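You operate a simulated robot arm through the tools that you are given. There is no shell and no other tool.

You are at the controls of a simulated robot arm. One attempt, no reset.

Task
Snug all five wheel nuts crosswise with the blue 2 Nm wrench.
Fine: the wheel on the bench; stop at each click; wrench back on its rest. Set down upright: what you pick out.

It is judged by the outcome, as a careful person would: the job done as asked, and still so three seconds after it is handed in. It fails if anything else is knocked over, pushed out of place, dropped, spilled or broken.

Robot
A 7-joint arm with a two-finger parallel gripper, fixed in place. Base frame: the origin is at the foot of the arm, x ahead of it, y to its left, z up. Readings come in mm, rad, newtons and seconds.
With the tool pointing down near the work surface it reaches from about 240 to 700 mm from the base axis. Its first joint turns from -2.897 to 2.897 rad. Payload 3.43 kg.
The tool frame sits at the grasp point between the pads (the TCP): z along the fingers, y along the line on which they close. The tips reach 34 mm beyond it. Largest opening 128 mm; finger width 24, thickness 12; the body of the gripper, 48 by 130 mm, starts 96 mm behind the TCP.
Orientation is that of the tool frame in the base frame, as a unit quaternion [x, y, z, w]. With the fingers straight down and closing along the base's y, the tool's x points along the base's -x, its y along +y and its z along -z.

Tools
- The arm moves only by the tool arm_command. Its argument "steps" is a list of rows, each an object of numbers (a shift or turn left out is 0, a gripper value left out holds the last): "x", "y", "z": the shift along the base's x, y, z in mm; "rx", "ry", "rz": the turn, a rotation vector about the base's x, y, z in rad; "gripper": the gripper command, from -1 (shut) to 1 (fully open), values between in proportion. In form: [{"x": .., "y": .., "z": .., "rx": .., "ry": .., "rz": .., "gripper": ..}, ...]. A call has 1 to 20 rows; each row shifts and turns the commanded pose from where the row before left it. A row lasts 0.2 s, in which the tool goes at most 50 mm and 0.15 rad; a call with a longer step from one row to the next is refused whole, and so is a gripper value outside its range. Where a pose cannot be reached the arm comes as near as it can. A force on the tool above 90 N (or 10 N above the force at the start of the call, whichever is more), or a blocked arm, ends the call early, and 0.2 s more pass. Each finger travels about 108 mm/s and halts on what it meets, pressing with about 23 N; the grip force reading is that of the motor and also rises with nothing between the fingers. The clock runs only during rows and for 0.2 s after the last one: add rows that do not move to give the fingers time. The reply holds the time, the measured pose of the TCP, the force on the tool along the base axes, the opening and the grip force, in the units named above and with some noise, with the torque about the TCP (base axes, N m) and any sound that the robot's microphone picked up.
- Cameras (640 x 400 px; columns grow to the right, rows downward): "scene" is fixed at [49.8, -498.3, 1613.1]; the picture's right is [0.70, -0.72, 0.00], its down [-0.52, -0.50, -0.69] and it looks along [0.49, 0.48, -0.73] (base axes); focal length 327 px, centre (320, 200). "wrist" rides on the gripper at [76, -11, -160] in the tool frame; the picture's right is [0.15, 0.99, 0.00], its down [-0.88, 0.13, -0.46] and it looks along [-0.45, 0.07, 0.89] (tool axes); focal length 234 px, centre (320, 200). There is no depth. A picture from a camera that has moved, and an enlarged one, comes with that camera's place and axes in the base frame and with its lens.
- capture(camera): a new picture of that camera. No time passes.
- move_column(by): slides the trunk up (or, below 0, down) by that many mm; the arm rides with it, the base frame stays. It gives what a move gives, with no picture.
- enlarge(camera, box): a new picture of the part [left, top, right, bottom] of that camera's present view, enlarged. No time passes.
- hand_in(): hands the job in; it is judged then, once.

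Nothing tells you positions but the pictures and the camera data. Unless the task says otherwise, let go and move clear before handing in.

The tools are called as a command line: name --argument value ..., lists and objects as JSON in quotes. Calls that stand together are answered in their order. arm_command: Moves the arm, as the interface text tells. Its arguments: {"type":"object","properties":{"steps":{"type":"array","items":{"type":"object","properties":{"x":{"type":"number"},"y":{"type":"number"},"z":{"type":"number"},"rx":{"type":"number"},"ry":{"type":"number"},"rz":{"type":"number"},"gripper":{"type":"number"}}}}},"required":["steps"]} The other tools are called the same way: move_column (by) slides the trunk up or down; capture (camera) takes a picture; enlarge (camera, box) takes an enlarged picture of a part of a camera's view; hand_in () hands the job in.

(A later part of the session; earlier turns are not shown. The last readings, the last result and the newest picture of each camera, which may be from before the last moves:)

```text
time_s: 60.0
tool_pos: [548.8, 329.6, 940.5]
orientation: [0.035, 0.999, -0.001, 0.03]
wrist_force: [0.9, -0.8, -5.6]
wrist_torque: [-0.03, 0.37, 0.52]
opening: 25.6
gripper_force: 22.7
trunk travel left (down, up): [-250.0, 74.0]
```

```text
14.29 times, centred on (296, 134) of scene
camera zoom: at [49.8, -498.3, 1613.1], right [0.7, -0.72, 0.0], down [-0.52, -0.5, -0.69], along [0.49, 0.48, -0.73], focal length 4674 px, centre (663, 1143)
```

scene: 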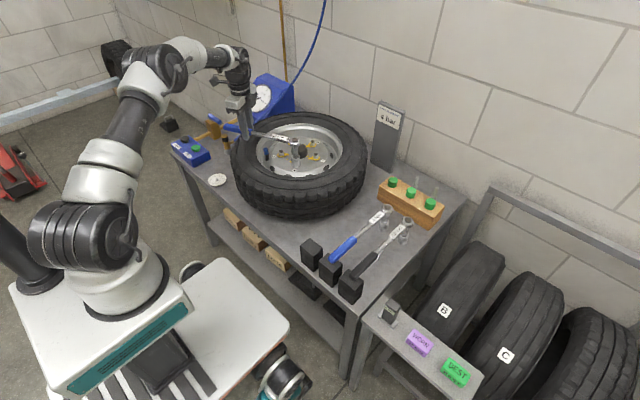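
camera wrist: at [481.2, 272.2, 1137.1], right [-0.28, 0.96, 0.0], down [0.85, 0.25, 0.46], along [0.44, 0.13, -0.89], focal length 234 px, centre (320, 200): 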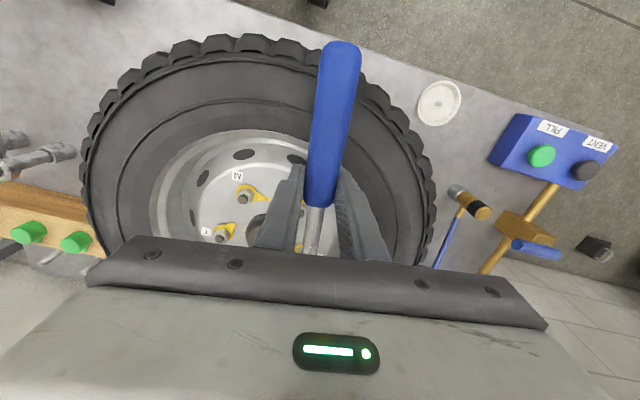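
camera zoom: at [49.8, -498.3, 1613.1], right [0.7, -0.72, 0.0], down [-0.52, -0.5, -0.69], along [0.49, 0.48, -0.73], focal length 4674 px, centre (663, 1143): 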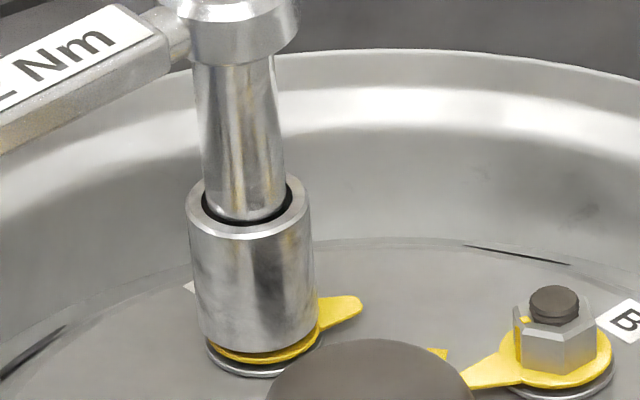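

arm_command --steps '[{"x": 0.46, "y": 5.38, "rz": -0.03}, {"x": 0.62, "y": 5.36, "rz": -0.03}, {"x": 0.78, "y": 5.34, "rz": -0.03}, {"x": 0.94, "y": 5.32, "rz": -0.03}]'

arm_command --steps '[{"x": 1.1, "y": 5.28, "rz": -0.03}, {"x": 1.26, "y": 5.25, "rz": -0.03}, {"x": 1.42, "y": 5.2, "rz": -0.03}]'

enlarge --camera "scene" --box '[280, 120, 312, 148]'

```text
time_s: 61.0
tool_pos: [552.0, 350.1, 938.5]
orientation: [0.096, 0.995, -0.002, 0.029]
wrist_force: [0.1, -1.4, -6.6]
wrist_torque: [-0.05, 0.46, 0.76]
opening: 25.6
gripper_force: 23.2
trunk travel left (down, up): [-250.0, 74.0]
```

```text
time_s: 61.8
tool_pos: [556.1, 365.6, 939.6]
orientation: [0.14, 0.99, -0.004, 0.028]
wrist_force: [-0.3, -2.7, -6.9]
wrist_torque: [-0.13, 0.63, 0.57]
opening: 26.3
gripper_force: 22.6
trunk travel left (down, up): [-250.0, 74.0]
```

```text
14.29 times, centred on (296, 134) of scene
camera zoom: at [49.8, -498.3, 1613.1], right [0.7, -0.72, 0.0], down [-0.52, -0.5, -0.69], along [0.49, 0.48, -0.73], focal length 4674 px, centre (663, 1143)
```

zoom: 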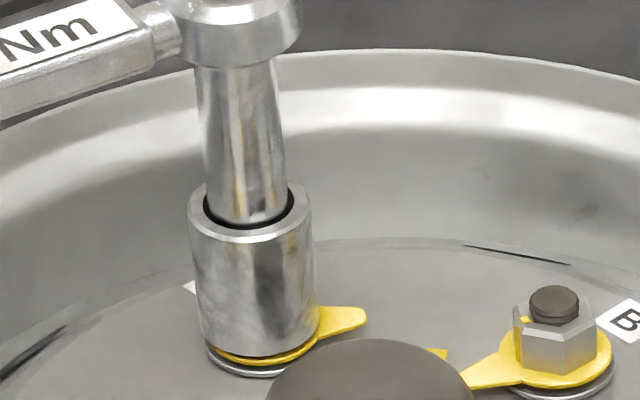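

arm_command --steps '[{"x": 1.3, "y": 4.31, "rz": -0.025}, {"x": 1.41, "y": 4.27, "rz": -0.025}]'

arm_command --steps '[{"x": 1.51, "y": 4.24, "rz": -0.025}, {"x": 1.6, "y": 4.2, "rz": -0.025}]'

enlarge --camera "scene" --box '[280, 120, 312, 148]'

```text
time_s: 62.4
tool_pos: [559.6, 374.7, 939.9]
orientation: [0.165, 0.986, -0.005, 0.029]
wrist_force: [0.1, -3.1, -6.4]
wrist_torque: [-0.21, 0.4, 0.64]
opening: 25.8
gripper_force: 22.4
trunk travel left (down, up): [-250.0, 74.0]
```

```text
time_s: 63.0
tool_pos: [562.3, 383.6, 939.3]
orientation: [0.19, 0.981, -0.007, 0.029]
wrist_force: [0.1, -4.3, -4.9]
wrist_torque: [-0.28, 0.31, 0.73]
opening: 26.5
gripper_force: 22.9
trunk travel left (down, up): [-250.0, 74.0]
```

```text
14.29 times, centred on (296, 134) of scene
camera zoom: at [49.8, -498.3, 1613.1], right [0.7, -0.72, 0.0], down [-0.52, -0.5, -0.69], along [0.49, 0.48, -0.73], focal length 4674 px, centre (663, 1143)
```

zoom: 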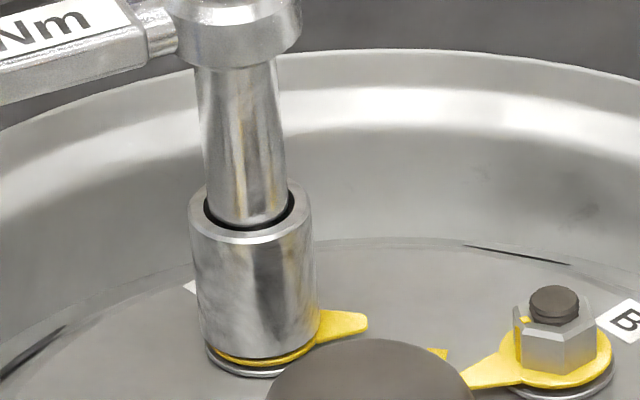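

Torque is about 1.45 Nm, so it's fine steps now.

arm_command --steps '[{"x": 1.02, "y": 2.5, "rz": -0.015}]'

arm_command --steps '[{"x": 1.06, "y": 2.48, "rz": -0.015}]'

arm_command --steps '[{"x": 1.1, "y": 2.46, "rz": -0.015}]'

enlarge --camera "scene" --box '[280, 120, 312, 148]'

```text
time_s: 63.4
tool_pos: [563.0, 386.5, 938.2]
orientation: [0.198, 0.98, -0.006, 0.028]
wrist_force: [3.2, -5.3, -6.9]
wrist_torque: [-0.2, 0.24, 0.79]
opening: 26.2
gripper_force: 22.7
trunk travel left (down, up): [-250.0, 74.0]
```

```text
time_s: 63.8
tool_pos: [563.6, 388.3, 940.0]
orientation: [0.204, 0.978, -0.007, 0.028]
wrist_force: [3.2, -6.2, -6.2]
wrist_torque: [-0.39, 0.31, 0.51]
opening: 26.7
gripper_force: 22.7
trunk travel left (down, up): [-250.0, 74.0]
```

```text
time_s: 64.2
tool_pos: [563.9, 391.0, 939.8]
orientation: [0.212, 0.977, -0.007, 0.028]
wrist_force: [3.2, -6.1, -5.2]
wrist_torque: [-0.43, 0.15, 0.6]
opening: 26.4
gripper_force: 23.0
trunk travel left (down, up): [-250.0, 74.0]
```

```text
14.29 times, centred on (296, 134) of scene
camera zoom: at [49.8, -498.3, 1613.1], right [0.7, -0.72, 0.0], down [-0.52, -0.5, -0.69], along [0.49, 0.48, -0.73], focal length 4674 px, centre (663, 1143)
```

zoom: 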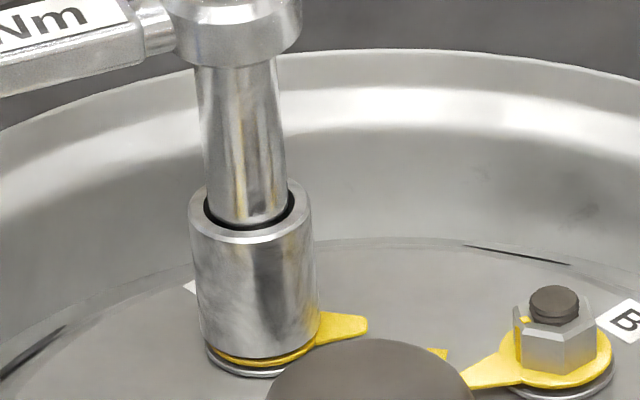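

arm_command --steps '[{"x": 1.9, "y": 2.05, "rz": -0.015}]'

arm_command --steps '[{"x": 1.6, "y": 2.2, "rz": -0.015}]'

enlarge --camera "scene" --box '[280, 120, 312, 148]'

```text
time_s: 64.6
tool_pos: [565.2, 394.1, 940.0]
orientation: [0.219, 0.975, -0.008, 0.028]
wrist_force: [0.4, -6.3, -5.1]
wrist_torque: [-0.42, 0.31, 0.51]
opening: 26.4
gripper_force: 22.6
trunk travel left (down, up): [-250.0, 74.0]
```

```text
time_s: 65.0
tool_pos: [568.2, 395.4, 939.5]
orientation: [0.227, 0.973, -0.006, 0.027]
wrist_force: [-3.5, -3.8, -5.0]
wrist_torque: [-0.33, 0.57, 0.5]
opening: 26.4
gripper_force: 23.2
trunk travel left (down, up): [-250.0, 74.0]
```

```text
14.29 times, centred on (296, 134) of scene
camera zoom: at [49.8, -498.3, 1613.1], right [0.7, -0.72, 0.0], down [-0.52, -0.5, -0.69], along [0.49, 0.48, -0.73], focal length 4674 px, centre (663, 1143)
```

zoom: 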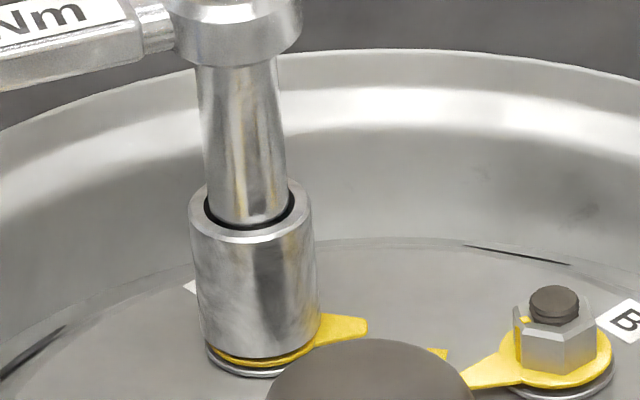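

arm_command --steps '[{"x": 1.2, "y": 2.42, "rz": -0.015}]'

arm_command --steps '[{"x": 1.24, "y": 2.4, "rz": -0.015}]'

arm_command --steps '[{"x": 1.3, "y": 2.38, "rz": -0.015}]'

enlarge --camera "scene" --box '[280, 120, 312, 148]'

```text
time_s: 65.4
tool_pos: [569.2, 397.2, 941.1]
orientation: [0.233, 0.972, -0.008, 0.028]
wrist_force: [-3.5, -4.3, -5.3]
wrist_torque: [-0.29, 0.58, 0.6]
opening: 26.2
gripper_force: 22.9
trunk travel left (down, up): [-250.0, 74.0]
```

```text
time_s: 65.8
tool_pos: [570.0, 399.7, 939.1]
orientation: [0.241, 0.97, -0.006, 0.028]
wrist_force: [-3.5, -4.7, -5.6]
wrist_torque: [-0.25, 0.59, 0.63]
opening: 26.6
gripper_force: 23.1
trunk travel left (down, up): [-250.0, 74.0]
```

```text
time_s: 66.2
tool_pos: [571.8, 402.4, 939.8]
orientation: [0.248, 0.968, -0.008, 0.028]
wrist_force: [-2.9, -4.1, -5.9]
wrist_torque: [-0.3, 0.66, 0.65]
opening: 26.3
gripper_force: 22.7
trunk travel left (down, up): [-250.0, 74.0]
```

```text
14.29 times, centred on (296, 134) of scene
camera zoom: at [49.8, -498.3, 1613.1], right [0.7, -0.72, 0.0], down [-0.52, -0.5, -0.69], along [0.49, 0.48, -0.73], focal length 4674 px, centre (663, 1143)
```

zoom: 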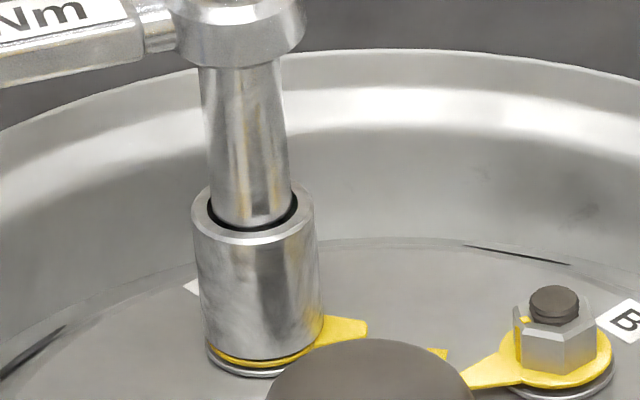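

arm_command --steps '[{"x": 1.35, "y": 2.34, "rz": -0.015}]'

arm_command --steps '[{"x": 1.38, "y": 2.32, "rz": -0.015}]'

```text
time_s: 66.6
tool_pos: [573.1, 404.7, 939.5]
orientation: [0.255, 0.966, -0.008, 0.027]
wrist_force: [-4.3, -4.3, -4.8]
wrist_torque: [-0.32, 0.64, 0.58]
opening: 26.4
gripper_force: 23.1
trunk travel left (down, up): [-250.0, 74.0]
```

```text
time_s: 67.0
tool_pos: [575.0, 406.9, 940.0]
orientation: [0.262, 0.965, -0.007, 0.027]
wrist_force: [-6.4, -3.8, -4.6]
wrist_torque: [-0.32, 0.81, 0.4]
opening: 26.2
gripper_force: 23.0
trunk travel left (down, up): [-250.0, 74.0]
```

arm_command --steps '[{"x": 0.9, "y": 2.6, "rz": -0.015}]'

arm_command --steps '[{"x": 1.2, "y": 2.4, "rz": -0.015}]'

enlarge --camera "scene" --box '[280, 120, 312, 148]'

```text
time_s: 67.4
tool_pos: [575.8, 409.8, 939.6]
orientation: [0.27, 0.963, -0.008, 0.028]
wrist_force: [-3.7, -3.7, -3.9]
wrist_torque: [-0.42, 0.6, 0.54]
opening: 26.3
gripper_force: 22.9
trunk travel left (down, up): [-250.0, 74.0]
```

```text
time_s: 67.8
tool_pos: [577.9, 411.6, 940.4]
orientation: [0.278, 0.96, -0.008, 0.028]
wrist_force: [-1.8, -4.8, -4.9]
wrist_torque: [-0.48, 0.37, 0.7]
opening: 26.4
gripper_force: 22.6
trunk travel left (down, up): [-250.0, 74.0]
```

```text
14.29 times, centred on (296, 134) of scene
camera zoom: at [49.8, -498.3, 1613.1], right [0.7, -0.72, 0.0], down [-0.52, -0.5, -0.69], along [0.49, 0.48, -0.73], focal length 4674 px, centre (663, 1143)
```

zoom: 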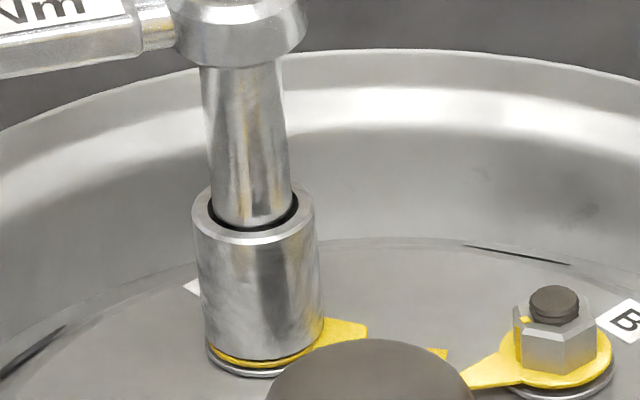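

arm_command --steps '[{"x": 1.45, "y": 2.28, "rz": -0.015}]'

arm_command --steps '[{"x": 1.48, "y": 2.25, "rz": -0.015}]'

arm_command --steps '[{"x": 1.5, "y": 2.22, "rz": -0.015}]'

enlarge --camera "scene" --box '[280, 120, 312, 148]'

```text
time_s: 68.2
tool_pos: [577.1, 414.9, 939.8]
orientation: [0.285, 0.958, -0.008, 0.028]
wrist_force: [-2.3, -6.1, -4.4]
wrist_torque: [-0.55, 0.38, 0.62]
opening: 26.8
gripper_force: 23.0
trunk travel left (down, up): [-250.0, 74.0]
```

```text
time_s: 68.6
tool_pos: [579.1, 418.1, 939.6]
orientation: [0.291, 0.956, -0.008, 0.028]
wrist_force: [-1.4, -5.8, -6.3]
wrist_torque: [-0.41, 0.47, 0.7]
opening: 26.6
gripper_force: 23.4
trunk travel left (down, up): [-250.0, 74.0]
```

```text
time_s: 69.0
tool_pos: [580.9, 418.5, 938.4]
orientation: [0.299, 0.954, -0.009, 0.027]
wrist_force: [-3.3, -6.2, -5.1]
wrist_torque: [-0.45, 0.58, 0.53]
opening: 26.6
gripper_force: 22.7
trunk travel left (down, up): [-250.0, 74.0]
```

```text
14.29 times, centred on (296, 134) of scene
camera zoom: at [49.8, -498.3, 1613.1], right [0.7, -0.72, 0.0], down [-0.52, -0.5, -0.69], along [0.49, 0.48, -0.73], focal length 4674 px, centre (663, 1143)
```

zoom: 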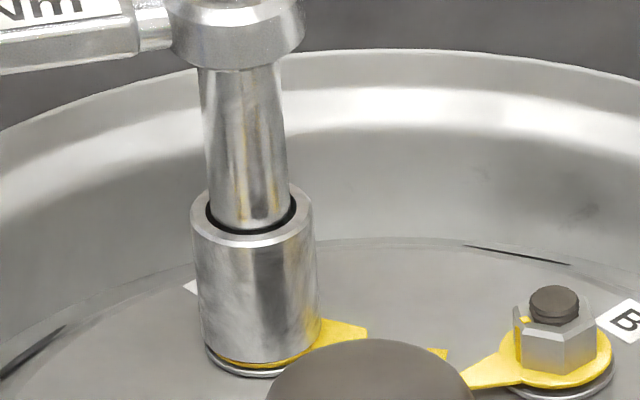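

Torque is about 1.8 Nm, so the click should be close.

arm_command --steps '[{"x": 1.25, "y": 1.75, "rz": -0.012}]'

arm_command --steps '[{"x": 1.27, "y": 1.74, "rz": -0.012}]'

```text
time_s: 69.4
tool_pos: [582.3, 421.6, 940.5]
orientation: [0.305, 0.952, -0.009, 0.027]
wrist_force: [-5.4, -6.0, -5.8]
wrist_torque: [-0.4, 0.74, 0.51]
opening: 26.4
gripper_force: 23.1
trunk travel left (down, up): [-250.0, 74.0]
```

```text
time_s: 69.8
tool_pos: [583.8, 422.1, 940.6]
orientation: [0.31, 0.95, -0.009, 0.027]
wrist_force: [-3.8, -5.3, -5.3]
wrist_torque: [-0.31, 0.7, 0.59]
opening: 26.9
gripper_force: 23.1
trunk travel left (down, up): [-250.0, 74.0]
```

arm_command --steps '[{"x": 1.28, "y": 1.74, "rz": -0.012}]'

arm_command --steps '[{"x": 1.3, "y": 1.72, "rz": -0.012}]'

enlarge --camera "scene" --box '[280, 120, 312, 148]'

```text
time_s: 70.2
tool_pos: [584.4, 424.1, 939.8]
orientation: [0.315, 0.949, -0.008, 0.027]
wrist_force: [-4.6, -5.8, -5.3]
wrist_torque: [-0.38, 0.67, 0.59]
opening: 26.8
gripper_force: 22.8
trunk travel left (down, up): [-250.0, 74.0]
```

```text
time_s: 70.6
tool_pos: [588.1, 427.1, 940.8]
orientation: [0.322, 0.946, -0.008, 0.029]
wrist_force: [5.1, 2.3, -5.5]
wrist_torque: [0.33, -0.11, 0.67]
opening: 25.6
gripper_force: 22.6
trunk travel left (down, up): [-250.0, 74.0]
```

```text
14.29 times, centred on (296, 134) of scene
camera zoom: at [49.8, -498.3, 1613.1], right [0.7, -0.72, 0.0], down [-0.52, -0.5, -0.69], along [0.49, 0.48, -0.73], focal length 4674 px, centre (663, 1143)
```

zoom: 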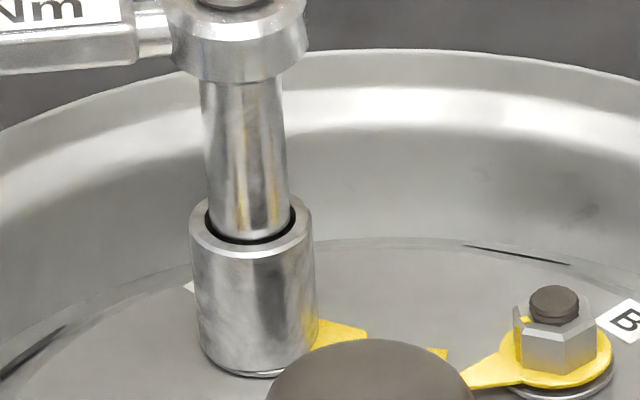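

The torque climbed to about 1.9–2.0 Nm and released again, at the same threshold as both times on M. That's C's click. I'll ease the side load and lift off.

arm_command --steps '[{"x": 0.8, "y": 0.4}, {"z": 3}, {"z": 6}, {"z": 10}, {"z": 15}, {"z": 20}, {"z": 15}, {}]'

enlarge --camera "scene" --box '[274, 112, 324, 156]'

enlarge --camera "scene" --box '[210, 80, 330, 170]'

```text
time_s: 72.4
tool_pos: [587.9, 426.4, 1007.9]
orientation: [0.321, 0.947, -0.009, 0.028]
wrist_force: [1.4, -0.4, -7.0]
wrist_torque: [0.3, 0.35, 0.01]
opening: 26.1
gripper_force: 23.5
trunk travel left (down, up): [-250.0, 74.0]
```

```text
9.09 times, centred on (299, 134) of scene
camera zoom: at [49.8, -498.3, 1613.1], right [0.7, -0.72, 0.0], down [-0.52, -0.5, -0.69], along [0.49, 0.48, -0.73], focal length 2974 px, centre (511, 800)
```

zoom: 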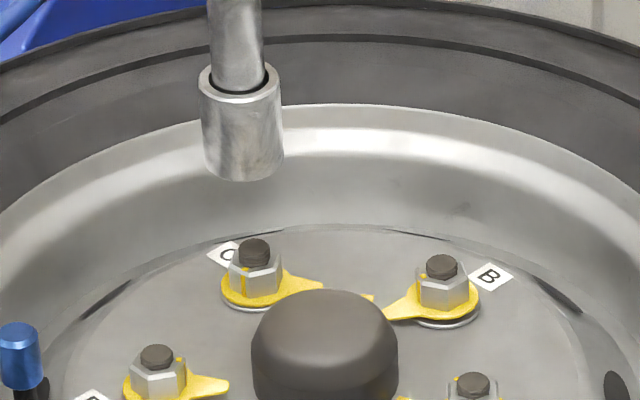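

```text
4.44 times, centred on (270, 125) of scene
camera zoom: at [49.8, -498.3, 1613.1], right [0.7, -0.72, 0.0], down [-0.52, -0.5, -0.69], along [0.49, 0.48, -0.73], focal length 1454 px, centre (542, 533)
```

zoom: 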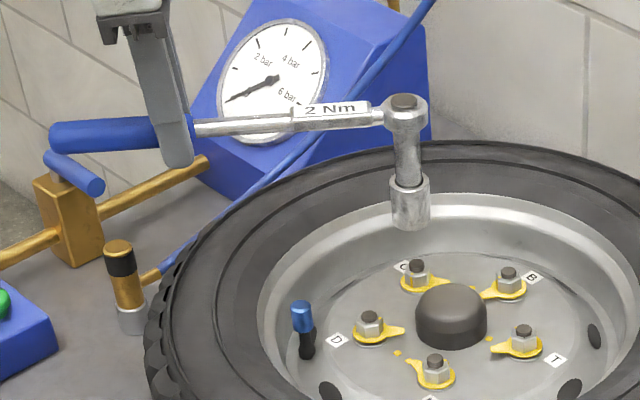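

C is done, with its pointer swung toward the hub where its dot is hidden. Next is T; I'll verify C and check the socket tilt first.

enlarge --camera "scene" --box '[286, 130, 314, 150]'

enlarge --camera "scene" --box '[284, 90, 312, 134]'

```text
16.00 times, centred on (300, 140) of scene
camera zoom: at [49.8, -498.3, 1613.1], right [0.7, -0.72, 0.0], down [-0.52, -0.5, -0.69], along [0.49, 0.48, -0.73], focal length 5234 px, centre (640, 1160)
```

zoom: 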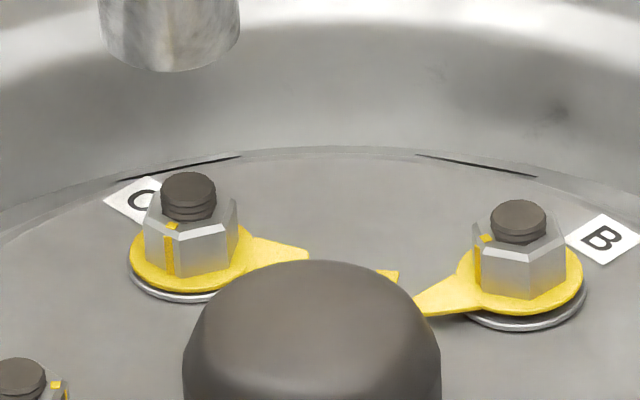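

```text
9.09 times, centred on (298, 112) of scene
camera zoom: at [49.8, -498.3, 1613.1], right [0.7, -0.72, 0.0], down [-0.52, -0.5, -0.69], along [0.49, 0.48, -0.73], focal length 2974 px, centre (520, 1000)
```

zoom: 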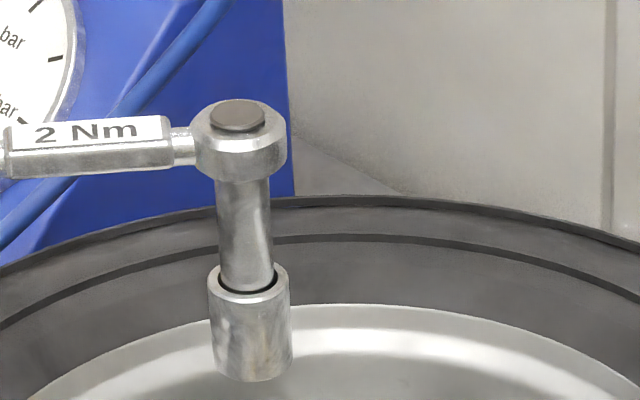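

C's flange is now down on its washer. The wrench has sagged about 1.3° again, which I'll correct while moving to T at yaw -15°.

arm_command --steps '[{"x": -6.4, "y": -38.8, "rz": 0.0786}, {"x": -6.4, "y": -38.8, "rz": 0.0786}, {"x": -6.4, "y": -38.8, "rz": 0.0786}, {"x": -6.4, "y": -38.8, "rz": 0.0786}, {"x": -6.4, "y": -38.8, "rz": 0.0786}, {"rx": -0.006, "ry": -0.022}, {"z": -15}, {"z": -15}, {}, {}]'

enlarge --camera "scene" --box '[300, 132, 332, 160]'

enlarge --camera "scene" --box '[240, 90, 340, 170]'

```text
time_s: 74.6
tool_pos: [554.8, 232.1, 977.3]
orientation: [0.13, 0.991, -0.005, 0.039]
wrist_force: [-0.2, 0.8, -5.5]
wrist_torque: [0.13, 0.46, 0.04]
opening: 25.8
gripper_force: 22.8
trunk travel left (down, up): [-250.0, 74.0]
```

```text
14.29 times, centred on (316, 146) of scene
camera zoom: at [49.8, -498.3, 1613.1], right [0.7, -0.72, 0.0], down [-0.52, -0.5, -0.69], along [0.49, 0.48, -0.73], focal length 4674 px, centre (377, 971)
```

zoom: 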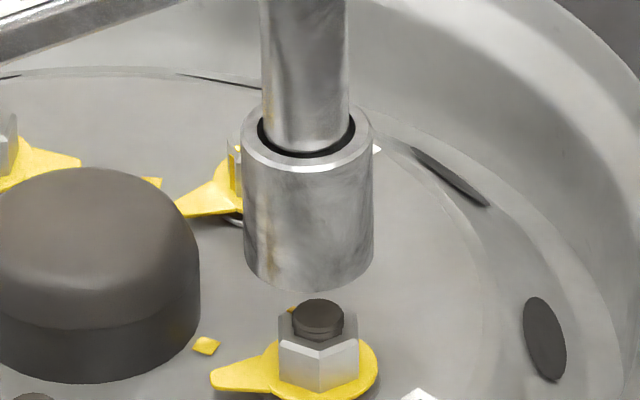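

```text
5.00 times, centred on (290, 130) of scene
camera zoom: at [49.8, -498.3, 1613.1], right [0.7, -0.72, 0.0], down [-0.52, -0.5, -0.69], along [0.49, 0.48, -0.73], focal length 1636 px, centre (470, 550)
```

zoom: 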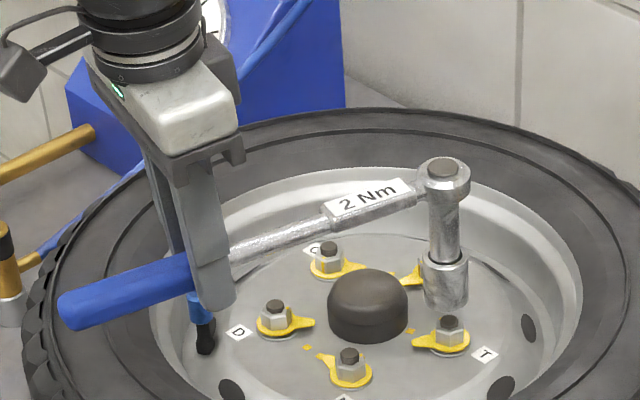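

The socket is vertical and near T. I'll shift slightly and lower.

arm_command --steps '[{"x": 0.7, "y": -1.9, "z": -6}, {"z": -6}, {"z": -6}, {}, {}]'

enlarge --camera "scene" --box '[300, 132, 332, 160]'

```text
time_s: 75.8
tool_pos: [556.1, 230.3, 960.8]
orientation: [0.131, 0.991, -0.005, 0.04]
wrist_force: [-0.5, -0.7, -6.8]
wrist_torque: [0.11, 0.45, -0.01]
opening: 25.8
gripper_force: 22.8
trunk travel left (down, up): [-250.0, 74.0]
```

```text
14.29 times, centred on (316, 146) of scene
camera zoom: at [49.8, -498.3, 1613.1], right [0.7, -0.72, 0.0], down [-0.52, -0.5, -0.69], along [0.49, 0.48, -0.73], focal length 4674 px, centre (377, 971)
```

zoom: 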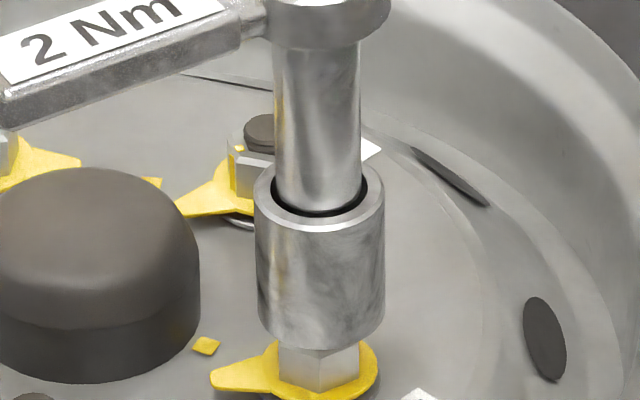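

arm_command --steps '[{"x": -0.4, "y": 0.4}, {"z": -2}, {}, {"z": -2}, {}]'

arm_command --steps '[{"z": -2}, {}]'

enlarge --camera "scene" --box '[300, 132, 332, 160]'

```text
time_s: 77.0
tool_pos: [555.1, 230.7, 957.1]
orientation: [0.13, 0.991, -0.006, 0.04]
wrist_force: [-0.3, -0.1, -6.0]
wrist_torque: [0.09, 0.47, -0.01]
opening: 25.9
gripper_force: 23.4
trunk travel left (down, up): [-250.0, 74.0]
```

```text
time_s: 77.6
tool_pos: [555.4, 232.0, 954.9]
orientation: [0.131, 0.991, -0.005, 0.04]
wrist_force: [0.0, -0.7, -4.9]
wrist_torque: [0.06, 0.46, 0.0]
opening: 25.7
gripper_force: 22.9
trunk travel left (down, up): [-250.0, 74.0]
```

```text
14.29 times, centred on (316, 146) of scene
camera zoom: at [49.8, -498.3, 1613.1], right [0.7, -0.72, 0.0], down [-0.52, -0.5, -0.69], along [0.49, 0.48, -0.73], focal length 4674 px, centre (377, 971)
```

zoom: 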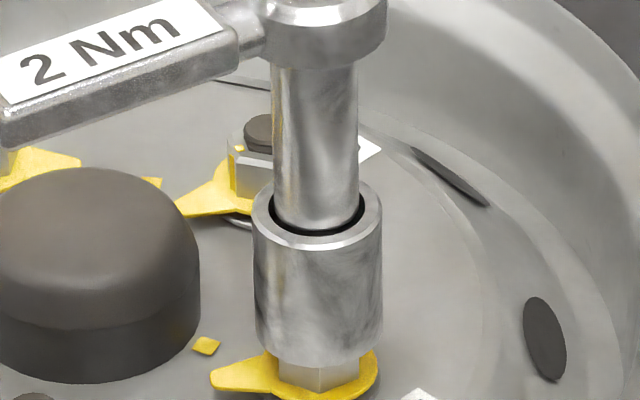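

arm_command --steps '[{"z": -2}, {}, {"z": -2}, {}]'

enlarge --camera "scene" --box '[300, 136, 332, 164]'

```text
time_s: 78.6
tool_pos: [555.7, 230.4, 949.3]
orientation: [0.13, 0.991, -0.006, 0.04]
wrist_force: [-0.5, -0.8, -5.3]
wrist_torque: [0.17, 0.48, 0.0]
opening: 25.6
gripper_force: 23.4
trunk travel left (down, up): [-250.0, 74.0]
```

```text
14.29 times, centred on (316, 150) of scene
camera zoom: at [49.8, -498.3, 1613.1], right [0.7, -0.72, 0.0], down [-0.52, -0.5, -0.69], along [0.49, 0.48, -0.73], focal length 4674 px, centre (377, 914)
```

zoom: 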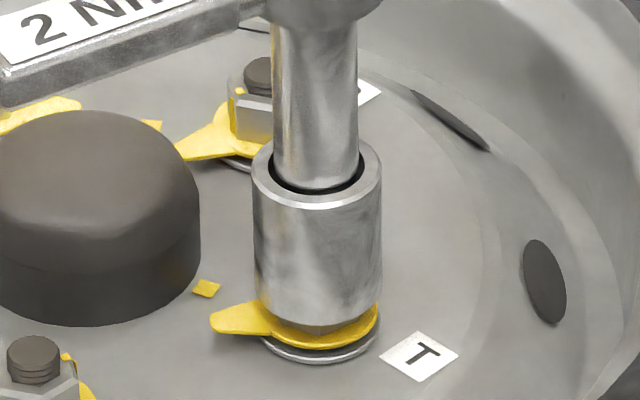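

arm_command --steps '[{"z": -2}, {"z": -2}, {"z": -1.5}, {}]'

enlarge --camera "scene" --box '[300, 136, 332, 164]'

```text
time_s: 79.6
tool_pos: [554.9, 232.5, 944.4]
orientation: [0.13, 0.991, -0.006, 0.04]
wrist_force: [0.0, 0.8, -6.2]
wrist_torque: [0.08, 0.49, -0.02]
opening: 25.7
gripper_force: 23.0
trunk travel left (down, up): [-250.0, 74.0]
```

```text
14.29 times, centred on (316, 150) of scene
camera zoom: at [49.8, -498.3, 1613.1], right [0.7, -0.72, 0.0], down [-0.52, -0.5, -0.69], along [0.49, 0.48, -0.73], focal length 4674 px, centre (377, 914)
```

zoom: 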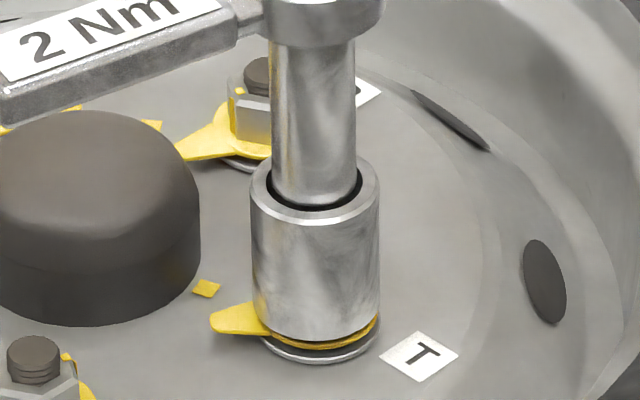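

T is seated. I'll turn clockwise.

arm_command --steps '[{"x": 1.47, "y": 5.2, "rz": -0.03}, {"x": 1.63, "y": 5.15, "rz": -0.03}, {"x": 1.78, "y": 5.1, "rz": -0.03}]'

arm_command --steps '[{"x": 1.93, "y": 5.04, "rz": -0.03}, {"x": 2.08, "y": 4.98, "rz": -0.03}]'

arm_command --steps '[{"x": 2.23, "y": 4.92, "rz": -0.03}, {"x": 2.38, "y": 4.85, "rz": -0.03}]'

enlarge --camera "scene" --box '[300, 136, 332, 164]'

```text
time_s: 80.4
tool_pos: [560.3, 246.2, 943.8]
orientation: [0.175, 0.984, -0.008, 0.04]
wrist_force: [0.2, -0.2, -5.9]
wrist_torque: [0.17, 0.43, 0.51]
opening: 26.0
gripper_force: 22.6
trunk travel left (down, up): [-250.0, 74.0]
```

```text
time_s: 81.0
tool_pos: [565.5, 256.5, 945.4]
orientation: [0.206, 0.978, -0.009, 0.039]
wrist_force: [-0.4, 0.3, -6.5]
wrist_torque: [0.2, 0.44, 0.61]
opening: 25.7
gripper_force: 23.0
trunk travel left (down, up): [-250.0, 74.0]
```

```text
time_s: 81.6
tool_pos: [569.5, 266.0, 946.3]
orientation: [0.234, 0.971, -0.01, 0.04]
wrist_force: [0.3, 0.0, -6.5]
wrist_torque: [0.21, 0.41, 0.77]
opening: 25.6
gripper_force: 23.1
trunk travel left (down, up): [-250.0, 74.0]
```

```text
14.29 times, centred on (316, 150) of scene
camera zoom: at [49.8, -498.3, 1613.1], right [0.7, -0.72, 0.0], down [-0.52, -0.5, -0.69], along [0.49, 0.48, -0.73], focal length 4674 px, centre (377, 914)
```

zoom: 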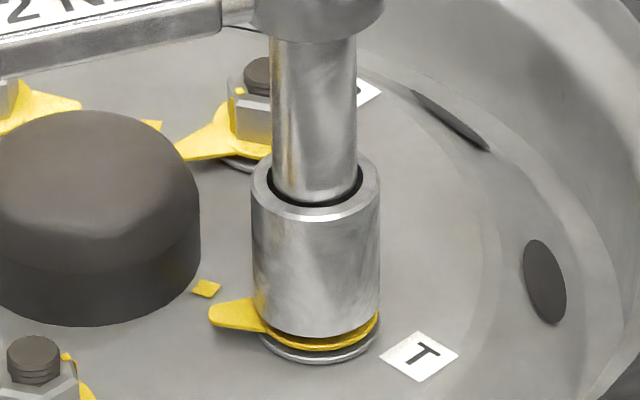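

arm_command --steps '[{"x": 2.1, "y": 3.98, "rz": -0.025}, {"x": 2.2, "y": 3.93, "rz": -0.025}]'

arm_command --steps '[{"x": 2.29, "y": 3.87, "rz": -0.025}, {"x": 2.39, "y": 3.81, "rz": -0.025}]'

enlarge --camera "scene" --box '[300, 136, 332, 164]'

```text
time_s: 82.2
tool_pos: [573.1, 275.3, 944.9]
orientation: [0.258, 0.965, -0.011, 0.039]
wrist_force: [0.6, -1.2, -5.2]
wrist_torque: [0.17, 0.39, 0.8]
opening: 25.9
gripper_force: 23.7
trunk travel left (down, up): [-250.0, 74.0]
```

```text
time_s: 82.8
tool_pos: [577.4, 281.7, 944.9]
orientation: [0.281, 0.959, -0.011, 0.039]
wrist_force: [0.1, -1.5, -6.4]
wrist_torque: [0.15, 0.43, 0.74]
opening: 26.0
gripper_force: 22.9
trunk travel left (down, up): [-250.0, 74.0]
```

```text
14.29 times, centred on (316, 150) of scene
camera zoom: at [49.8, -498.3, 1613.1], right [0.7, -0.72, 0.0], down [-0.52, -0.5, -0.69], along [0.49, 0.48, -0.73], focal length 4674 px, centre (377, 914)
```

zoom: 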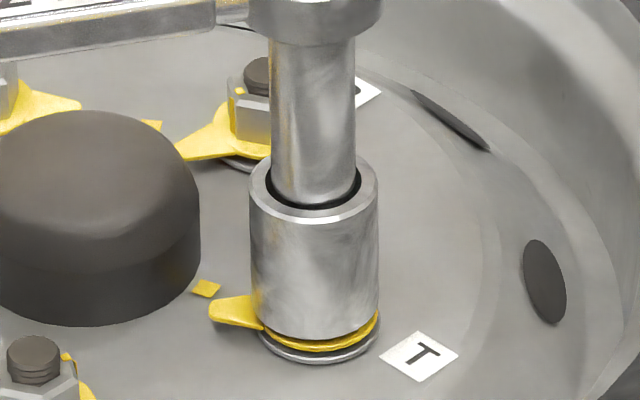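

arm_command --steps '[{"x": 2.48, "y": 3.76, "rz": -0.025}, {"x": 2.57, "y": 3.69, "rz": -0.025}]'

arm_command --steps '[{"x": 2.66, "y": 3.63, "rz": -0.025}]'

arm_command --steps '[{"x": 2.75, "y": 3.56, "rz": -0.025}]'

enlarge --camera "scene" --box '[300, 136, 332, 164]'

```text
time_s: 83.4
tool_pos: [582.8, 288.8, 945.5]
orientation: [0.306, 0.951, -0.012, 0.039]
wrist_force: [0.4, -2.3, -5.8]
wrist_torque: [0.02, 0.35, 0.67]
opening: 26.2
gripper_force: 23.3
trunk travel left (down, up): [-250.0, 74.0]
```

```text
time_s: 83.8
tool_pos: [585.4, 292.7, 944.6]
orientation: [0.317, 0.947, -0.013, 0.039]
wrist_force: [2.3, -4.0, -6.5]
wrist_torque: [-0.12, 0.15, 0.8]
opening: 26.2
gripper_force: 23.4
trunk travel left (down, up): [-250.0, 74.0]
```

```text
time_s: 84.2
tool_pos: [587.4, 296.2, 945.0]
orientation: [0.329, 0.943, -0.013, 0.038]
wrist_force: [-0.5, -4.4, -6.5]
wrist_torque: [-0.21, 0.31, 0.54]
opening: 26.3
gripper_force: 22.9
trunk travel left (down, up): [-250.0, 74.0]
```

```text
14.29 times, centred on (316, 150) of scene
camera zoom: at [49.8, -498.3, 1613.1], right [0.7, -0.72, 0.0], down [-0.52, -0.5, -0.69], along [0.49, 0.48, -0.73], focal length 4674 px, centre (377, 914)
```

zoom: 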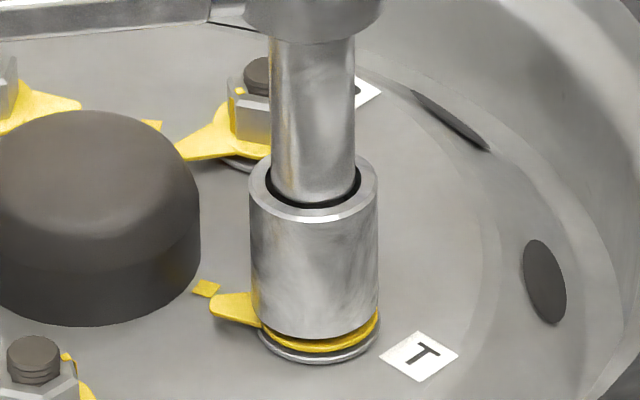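

arm_command --steps '[{"x": 1.7, "y": 2.1, "rz": -0.015}]'

arm_command --steps '[{"x": 1.73, "y": 2.07, "rz": -0.015}]'

arm_command --steps '[{"x": 1.76, "y": 2.05, "rz": -0.015}]'

enlarge --camera "scene" --box '[300, 136, 332, 164]'

```text
time_s: 84.6
tool_pos: [589.8, 299.1, 945.0]
orientation: [0.337, 0.941, -0.013, 0.037]
wrist_force: [1.5, -4.0, -5.9]
wrist_torque: [-0.23, 0.17, 0.73]
opening: 26.3
gripper_force: 23.3
trunk travel left (down, up): [-250.0, 74.0]
```

```text
time_s: 85.0
tool_pos: [591.3, 300.3, 945.5]
orientation: [0.344, 0.938, -0.014, 0.038]
wrist_force: [2.2, -3.5, -5.8]
wrist_torque: [-0.22, 0.22, 0.77]
opening: 26.2
gripper_force: 23.2
trunk travel left (down, up): [-250.0, 74.0]
```

```text
time_s: 85.4
tool_pos: [593.0, 303.4, 944.8]
orientation: [0.351, 0.936, -0.014, 0.037]
wrist_force: [0.1, -4.8, -6.6]
wrist_torque: [-0.2, 0.41, 0.56]
opening: 26.0
gripper_force: 22.6
trunk travel left (down, up): [-250.0, 74.0]
```

```text
14.29 times, centred on (316, 150) of scene
camera zoom: at [49.8, -498.3, 1613.1], right [0.7, -0.72, 0.0], down [-0.52, -0.5, -0.69], along [0.49, 0.48, -0.73], focal length 4674 px, centre (377, 914)
```

zoom: 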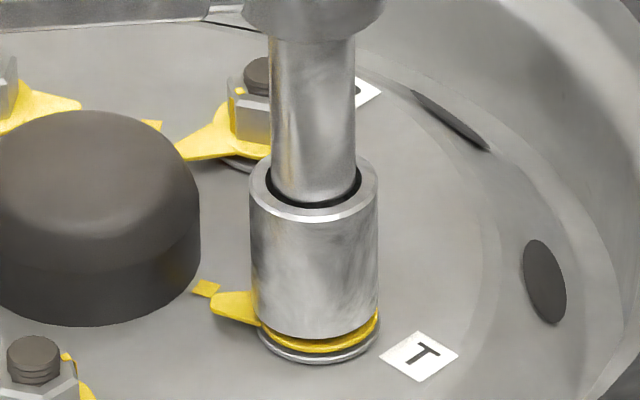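

arm_command --steps '[{"x": 2.2, "y": 1.75, "rz": -0.015}]'

arm_command --steps '[{"x": 1.82, "y": 2.0, "rz": -0.015}]'

arm_command --steps '[{"x": 1.85, "y": 1.97, "rz": -0.015}]'

enlarge --camera "scene" --box '[300, 136, 332, 164]'

```text
time_s: 85.8
tool_pos: [594.7, 304.7, 945.1]
orientation: [0.358, 0.933, -0.014, 0.038]
wrist_force: [-2.0, -3.4, -4.4]
wrist_torque: [-0.22, 0.41, 0.64]
opening: 26.3
gripper_force: 22.8
trunk travel left (down, up): [-250.0, 74.0]
```

```text
time_s: 86.2
tool_pos: [597.9, 308.0, 945.6]
orientation: [0.364, 0.93, -0.015, 0.037]
wrist_force: [-3.6, -2.0, -4.2]
wrist_torque: [-0.08, 0.61, 0.55]
opening: 26.1
gripper_force: 23.1
trunk travel left (down, up): [-250.0, 74.0]
```

```text
time_s: 86.6
tool_pos: [599.0, 308.4, 945.6]
orientation: [0.371, 0.928, -0.016, 0.037]
wrist_force: [-4.6, -3.4, -7.1]
wrist_torque: [0.17, 0.89, 0.55]
opening: 26.6
gripper_force: 23.4
trunk travel left (down, up): [-250.0, 74.0]
```

```text
14.29 times, centred on (316, 150) of scene
camera zoom: at [49.8, -498.3, 1613.1], right [0.7, -0.72, 0.0], down [-0.52, -0.5, -0.69], along [0.49, 0.48, -0.73], focal length 4674 px, centre (377, 914)
```

zoom: 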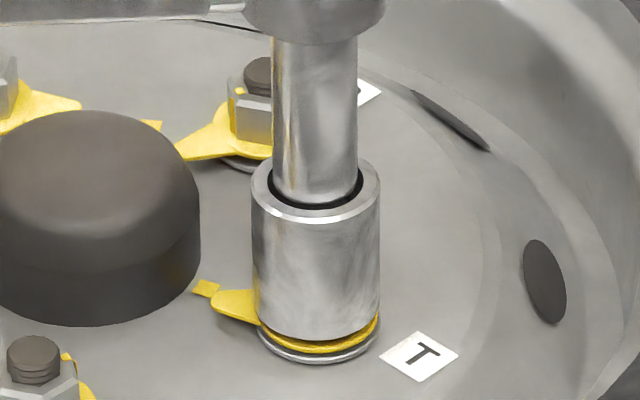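

arm_command --steps '[{"x": 1.7, "y": 1.75, "rz": -0.014}]'

arm_command --steps '[{"x": 1.73, "y": 1.75, "rz": -0.014}]'

enlarge --camera "scene" --box '[300, 136, 332, 164]'

```text
time_s: 87.0
tool_pos: [600.8, 310.7, 945.6]
orientation: [0.379, 0.925, -0.015, 0.038]
wrist_force: [-3.6, -2.2, -6.3]
wrist_torque: [0.17, 0.74, 0.66]
opening: 26.1
gripper_force: 23.1
trunk travel left (down, up): [-250.0, 74.0]
```

```text
time_s: 87.4
tool_pos: [602.5, 310.9, 946.6]
orientation: [0.385, 0.922, -0.017, 0.038]
wrist_force: [-4.3, -2.8, -4.5]
wrist_torque: [-0.09, 0.64, 0.66]
opening: 26.8
gripper_force: 23.3
trunk travel left (down, up): [-250.0, 74.0]
```

```text
14.29 times, centred on (316, 150) of scene
camera zoom: at [49.8, -498.3, 1613.1], right [0.7, -0.72, 0.0], down [-0.52, -0.5, -0.69], along [0.49, 0.48, -0.73], focal length 4674 px, centre (377, 914)
```

zoom: 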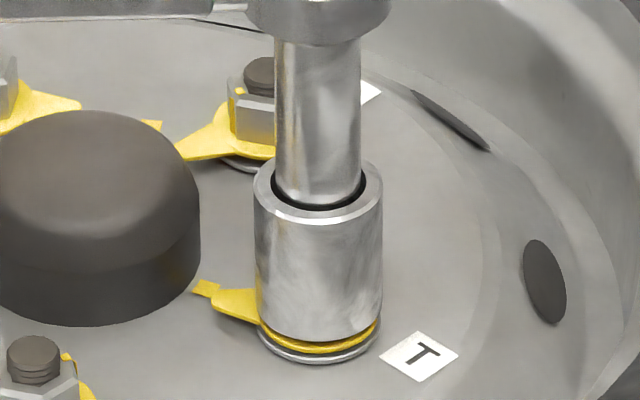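

arm_command --steps '[{"x": 1.6, "y": 1.9, "rz": -0.014}]'

arm_command --steps '[{"x": 1.7, "y": 1.85, "rz": -0.014}]'

arm_command --steps '[{"x": 1.8, "y": 1.75, "rz": -0.014}]'

enlarge --camera "scene" --box '[300, 136, 332, 164]'

```text
time_s: 87.8
tool_pos: [604.5, 312.8, 944.1]
orientation: [0.392, 0.919, -0.016, 0.037]
wrist_force: [-2.3, -4.2, -5.7]
wrist_torque: [-0.22, 0.59, 0.52]
opening: 26.5
gripper_force: 22.9
trunk travel left (down, up): [-250.0, 74.0]
```

```text
time_s: 88.2
tool_pos: [606.0, 315.2, 945.4]
orientation: [0.398, 0.917, -0.017, 0.038]
wrist_force: [-2.5, -5.7, -7.1]
wrist_torque: [-0.28, 0.56, 0.48]
opening: 26.5
gripper_force: 22.9
trunk travel left (down, up): [-250.0, 74.0]
```

```text
time_s: 88.6
tool_pos: [607.5, 317.2, 944.2]
orientation: [0.404, 0.914, -0.017, 0.038]
wrist_force: [-3.7, -4.6, -4.6]
wrist_torque: [-0.37, 0.49, 0.5]
opening: 26.4
gripper_force: 23.2
trunk travel left (down, up): [-250.0, 74.0]
```

```text
14.29 times, centred on (316, 150) of scene
camera zoom: at [49.8, -498.3, 1613.1], right [0.7, -0.72, 0.0], down [-0.52, -0.5, -0.69], along [0.49, 0.48, -0.73], focal length 4674 px, centre (377, 914)
```

zoom: 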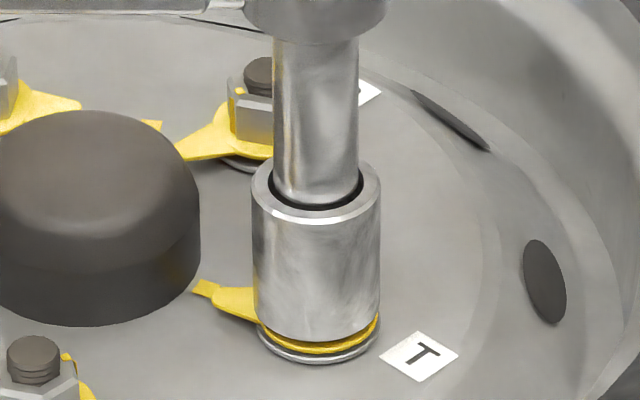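

arm_command --steps '[{"x": 1.86, "y": 1.68, "rz": -0.014}]'

arm_command --steps '[{"x": 1.88, "y": 1.66, "rz": -0.014}]'

arm_command --steps '[{"x": 1.9, "y": 1.63, "rz": -0.014}]'

enlarge --camera "scene" --box '[300, 136, 332, 164]'

```text
time_s: 89.0
tool_pos: [610.5, 318.6, 944.9]
orientation: [0.41, 0.911, -0.016, 0.037]
wrist_force: [-2.1, -4.2, -4.5]
wrist_torque: [-0.26, 0.46, 0.68]
opening: 26.3
gripper_force: 22.8
trunk travel left (down, up): [-250.0, 74.0]
```

```text
time_s: 89.4
tool_pos: [611.8, 320.8, 945.0]
orientation: [0.416, 0.908, -0.017, 0.038]
wrist_force: [-1.5, -4.9, -4.6]
wrist_torque: [-0.41, 0.49, 0.55]
opening: 26.5
gripper_force: 23.2
trunk travel left (down, up): [-250.0, 74.0]
```

```text
time_s: 89.8
tool_pos: [612.7, 322.3, 945.6]
orientation: [0.423, 0.905, -0.018, 0.037]
wrist_force: [-1.4, -5.8, -5.1]
wrist_torque: [-0.54, 0.27, 0.66]
opening: 26.6
gripper_force: 22.9
trunk travel left (down, up): [-250.0, 74.0]
```

```text
14.29 times, centred on (316, 150) of scene
camera zoom: at [49.8, -498.3, 1613.1], right [0.7, -0.72, 0.0], down [-0.52, -0.5, -0.69], along [0.49, 0.48, -0.73], focal length 4674 px, centre (377, 914)
```

zoom: 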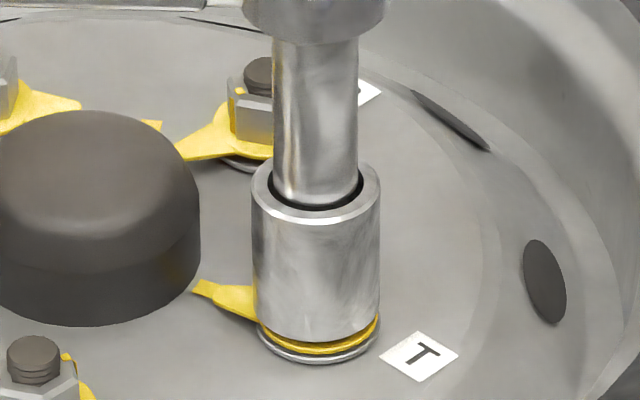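

arm_command --steps '[{"x": 2.35, "y": 1.15, "rz": -0.014}]'

arm_command --steps '[{"x": 2.1, "y": 1.4, "rz": -0.014}]'

enlarge --camera "scene" --box '[300, 136, 332, 164]'

```text
time_s: 90.2
tool_pos: [615.7, 325.2, 945.9]
orientation: [0.429, 0.902, -0.017, 0.036]
wrist_force: [-2.5, -4.9, -4.7]
wrist_torque: [-0.44, 0.32, 0.7]
opening: 26.7
gripper_force: 23.0
trunk travel left (down, up): [-250.0, 74.0]
```

```text
time_s: 90.6
tool_pos: [618.1, 326.2, 946.2]
orientation: [0.436, 0.899, -0.017, 0.037]
wrist_force: [-3.4, -4.3, -4.1]
wrist_torque: [-0.38, 0.41, 0.65]
opening: 26.5
gripper_force: 23.2
trunk travel left (down, up): [-250.0, 74.0]
```

```text
14.29 times, centred on (316, 150) of scene
camera zoom: at [49.8, -498.3, 1613.1], right [0.7, -0.72, 0.0], down [-0.52, -0.5, -0.69], along [0.49, 0.48, -0.73], focal length 4674 px, centre (377, 914)
```

zoom: 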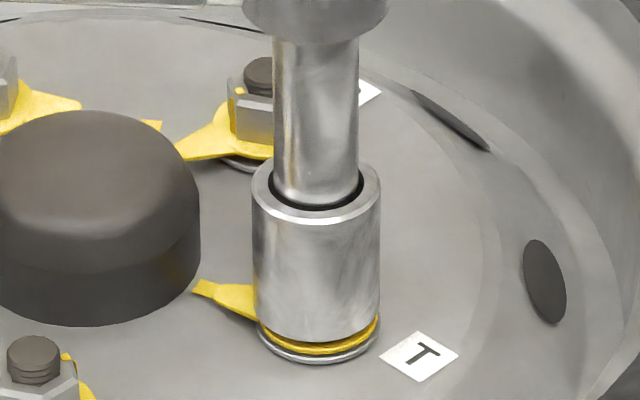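

arm_command --steps '[{"x": 1.98, "y": 1.55, "rz": -0.014}]'

arm_command --steps '[{"x": 2.0, "y": 1.52, "rz": -0.014}]'

arm_command --steps '[{"x": 2.02, "y": 1.5, "rz": -0.014}]'

enlarge --camera "scene" --box '[300, 136, 332, 164]'

```text
time_s: 91.0
tool_pos: [618.8, 327.4, 946.0]
orientation: [0.442, 0.896, -0.018, 0.036]
wrist_force: [-4.6, -4.0, -4.5]
wrist_torque: [-0.31, 0.62, 0.58]
opening: 26.7
gripper_force: 23.1
trunk travel left (down, up): [-250.0, 74.0]
```

```text
time_s: 91.4
tool_pos: [621.7, 329.4, 945.0]
orientation: [0.448, 0.893, -0.019, 0.035]
wrist_force: [-6.5, -2.8, -6.0]
wrist_torque: [-0.04, 0.93, 0.45]
opening: 26.7
gripper_force: 23.2
trunk travel left (down, up): [-250.0, 74.0]
```

```text
time_s: 91.8
tool_pos: [624.3, 329.4, 944.9]
orientation: [0.455, 0.89, -0.018, 0.036]
wrist_force: [-6.1, -3.5, -4.8]
wrist_torque: [-0.02, 0.89, 0.48]
opening: 26.6
gripper_force: 22.7
trunk travel left (down, up): [-250.0, 74.0]
```

```text
14.29 times, centred on (316, 150) of scene
camera zoom: at [49.8, -498.3, 1613.1], right [0.7, -0.72, 0.0], down [-0.52, -0.5, -0.69], along [0.49, 0.48, -0.73], focal length 4674 px, centre (377, 914)
```

zoom: 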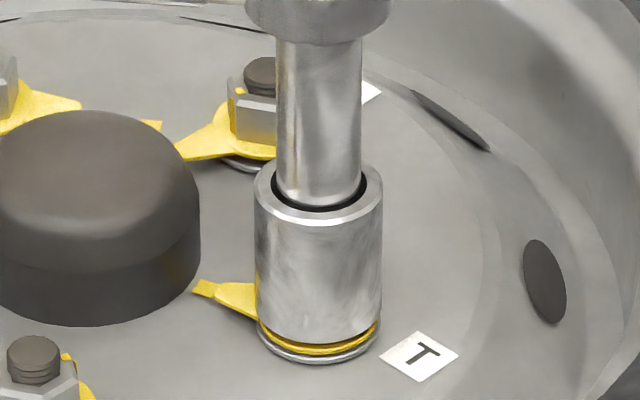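

arm_command --steps '[{"x": 2.0, "y": 1.55, "rz": -0.014}]'

arm_command --steps '[{"x": 2.05, "y": 1.45, "rz": -0.014}]'

enlarge --camera "scene" --box '[300, 136, 332, 164]'

```text
time_s: 92.2
tool_pos: [626.9, 331.7, 945.6]
orientation: [0.46, 0.887, -0.019, 0.036]
wrist_force: [-7.1, -2.7, -5.9]
wrist_torque: [0.06, 0.99, 0.45]
opening: 26.9
gripper_force: 22.7
trunk travel left (down, up): [-250.0, 74.0]
```

```text
time_s: 92.6
tool_pos: [629.1, 333.0, 945.6]
orientation: [0.467, 0.884, -0.018, 0.036]
wrist_force: [-5.5, -3.2, -6.0]
wrist_torque: [-0.01, 0.84, 0.57]
opening: 27.0
gripper_force: 22.9
trunk travel left (down, up): [-250.0, 74.0]
```

```text
14.29 times, centred on (316, 150) of scene
camera zoom: at [49.8, -498.3, 1613.1], right [0.7, -0.72, 0.0], down [-0.52, -0.5, -0.69], along [0.49, 0.48, -0.73], focal length 4674 px, centre (377, 914)
```

zoom: 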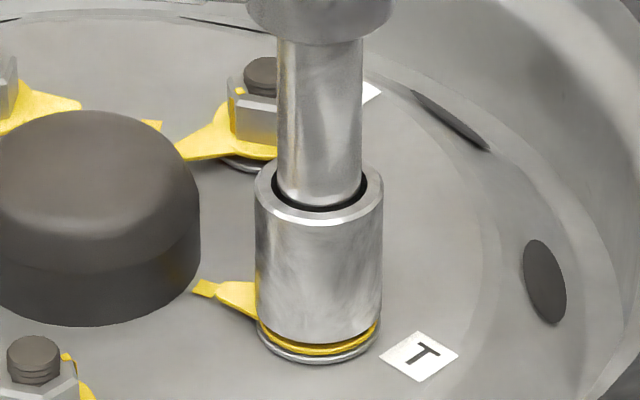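

arm_command --steps '[{"x": 2.05, "y": 1.45, "rz": -0.014}]'

arm_command --steps '[{"x": 2.05, "y": 1.45, "rz": -0.014}]'

```text
time_s: 93.0
tool_pos: [631.3, 334.2, 944.5]
orientation: [0.472, 0.88, -0.019, 0.036]
wrist_force: [-5.9, -1.8, -4.6]
wrist_torque: [-0.19, 0.83, 0.57]
opening: 27.1
gripper_force: 23.5
trunk travel left (down, up): [-250.0, 74.0]
```

```text
time_s: 93.4
tool_pos: [631.4, 334.6, 945.2]
orientation: [0.479, 0.877, -0.02, 0.036]
wrist_force: [-5.2, -4.6, -4.2]
wrist_torque: [-0.27, 0.66, 0.63]
opening: 26.6
gripper_force: 23.1
trunk travel left (down, up): [-250.0, 74.0]
```

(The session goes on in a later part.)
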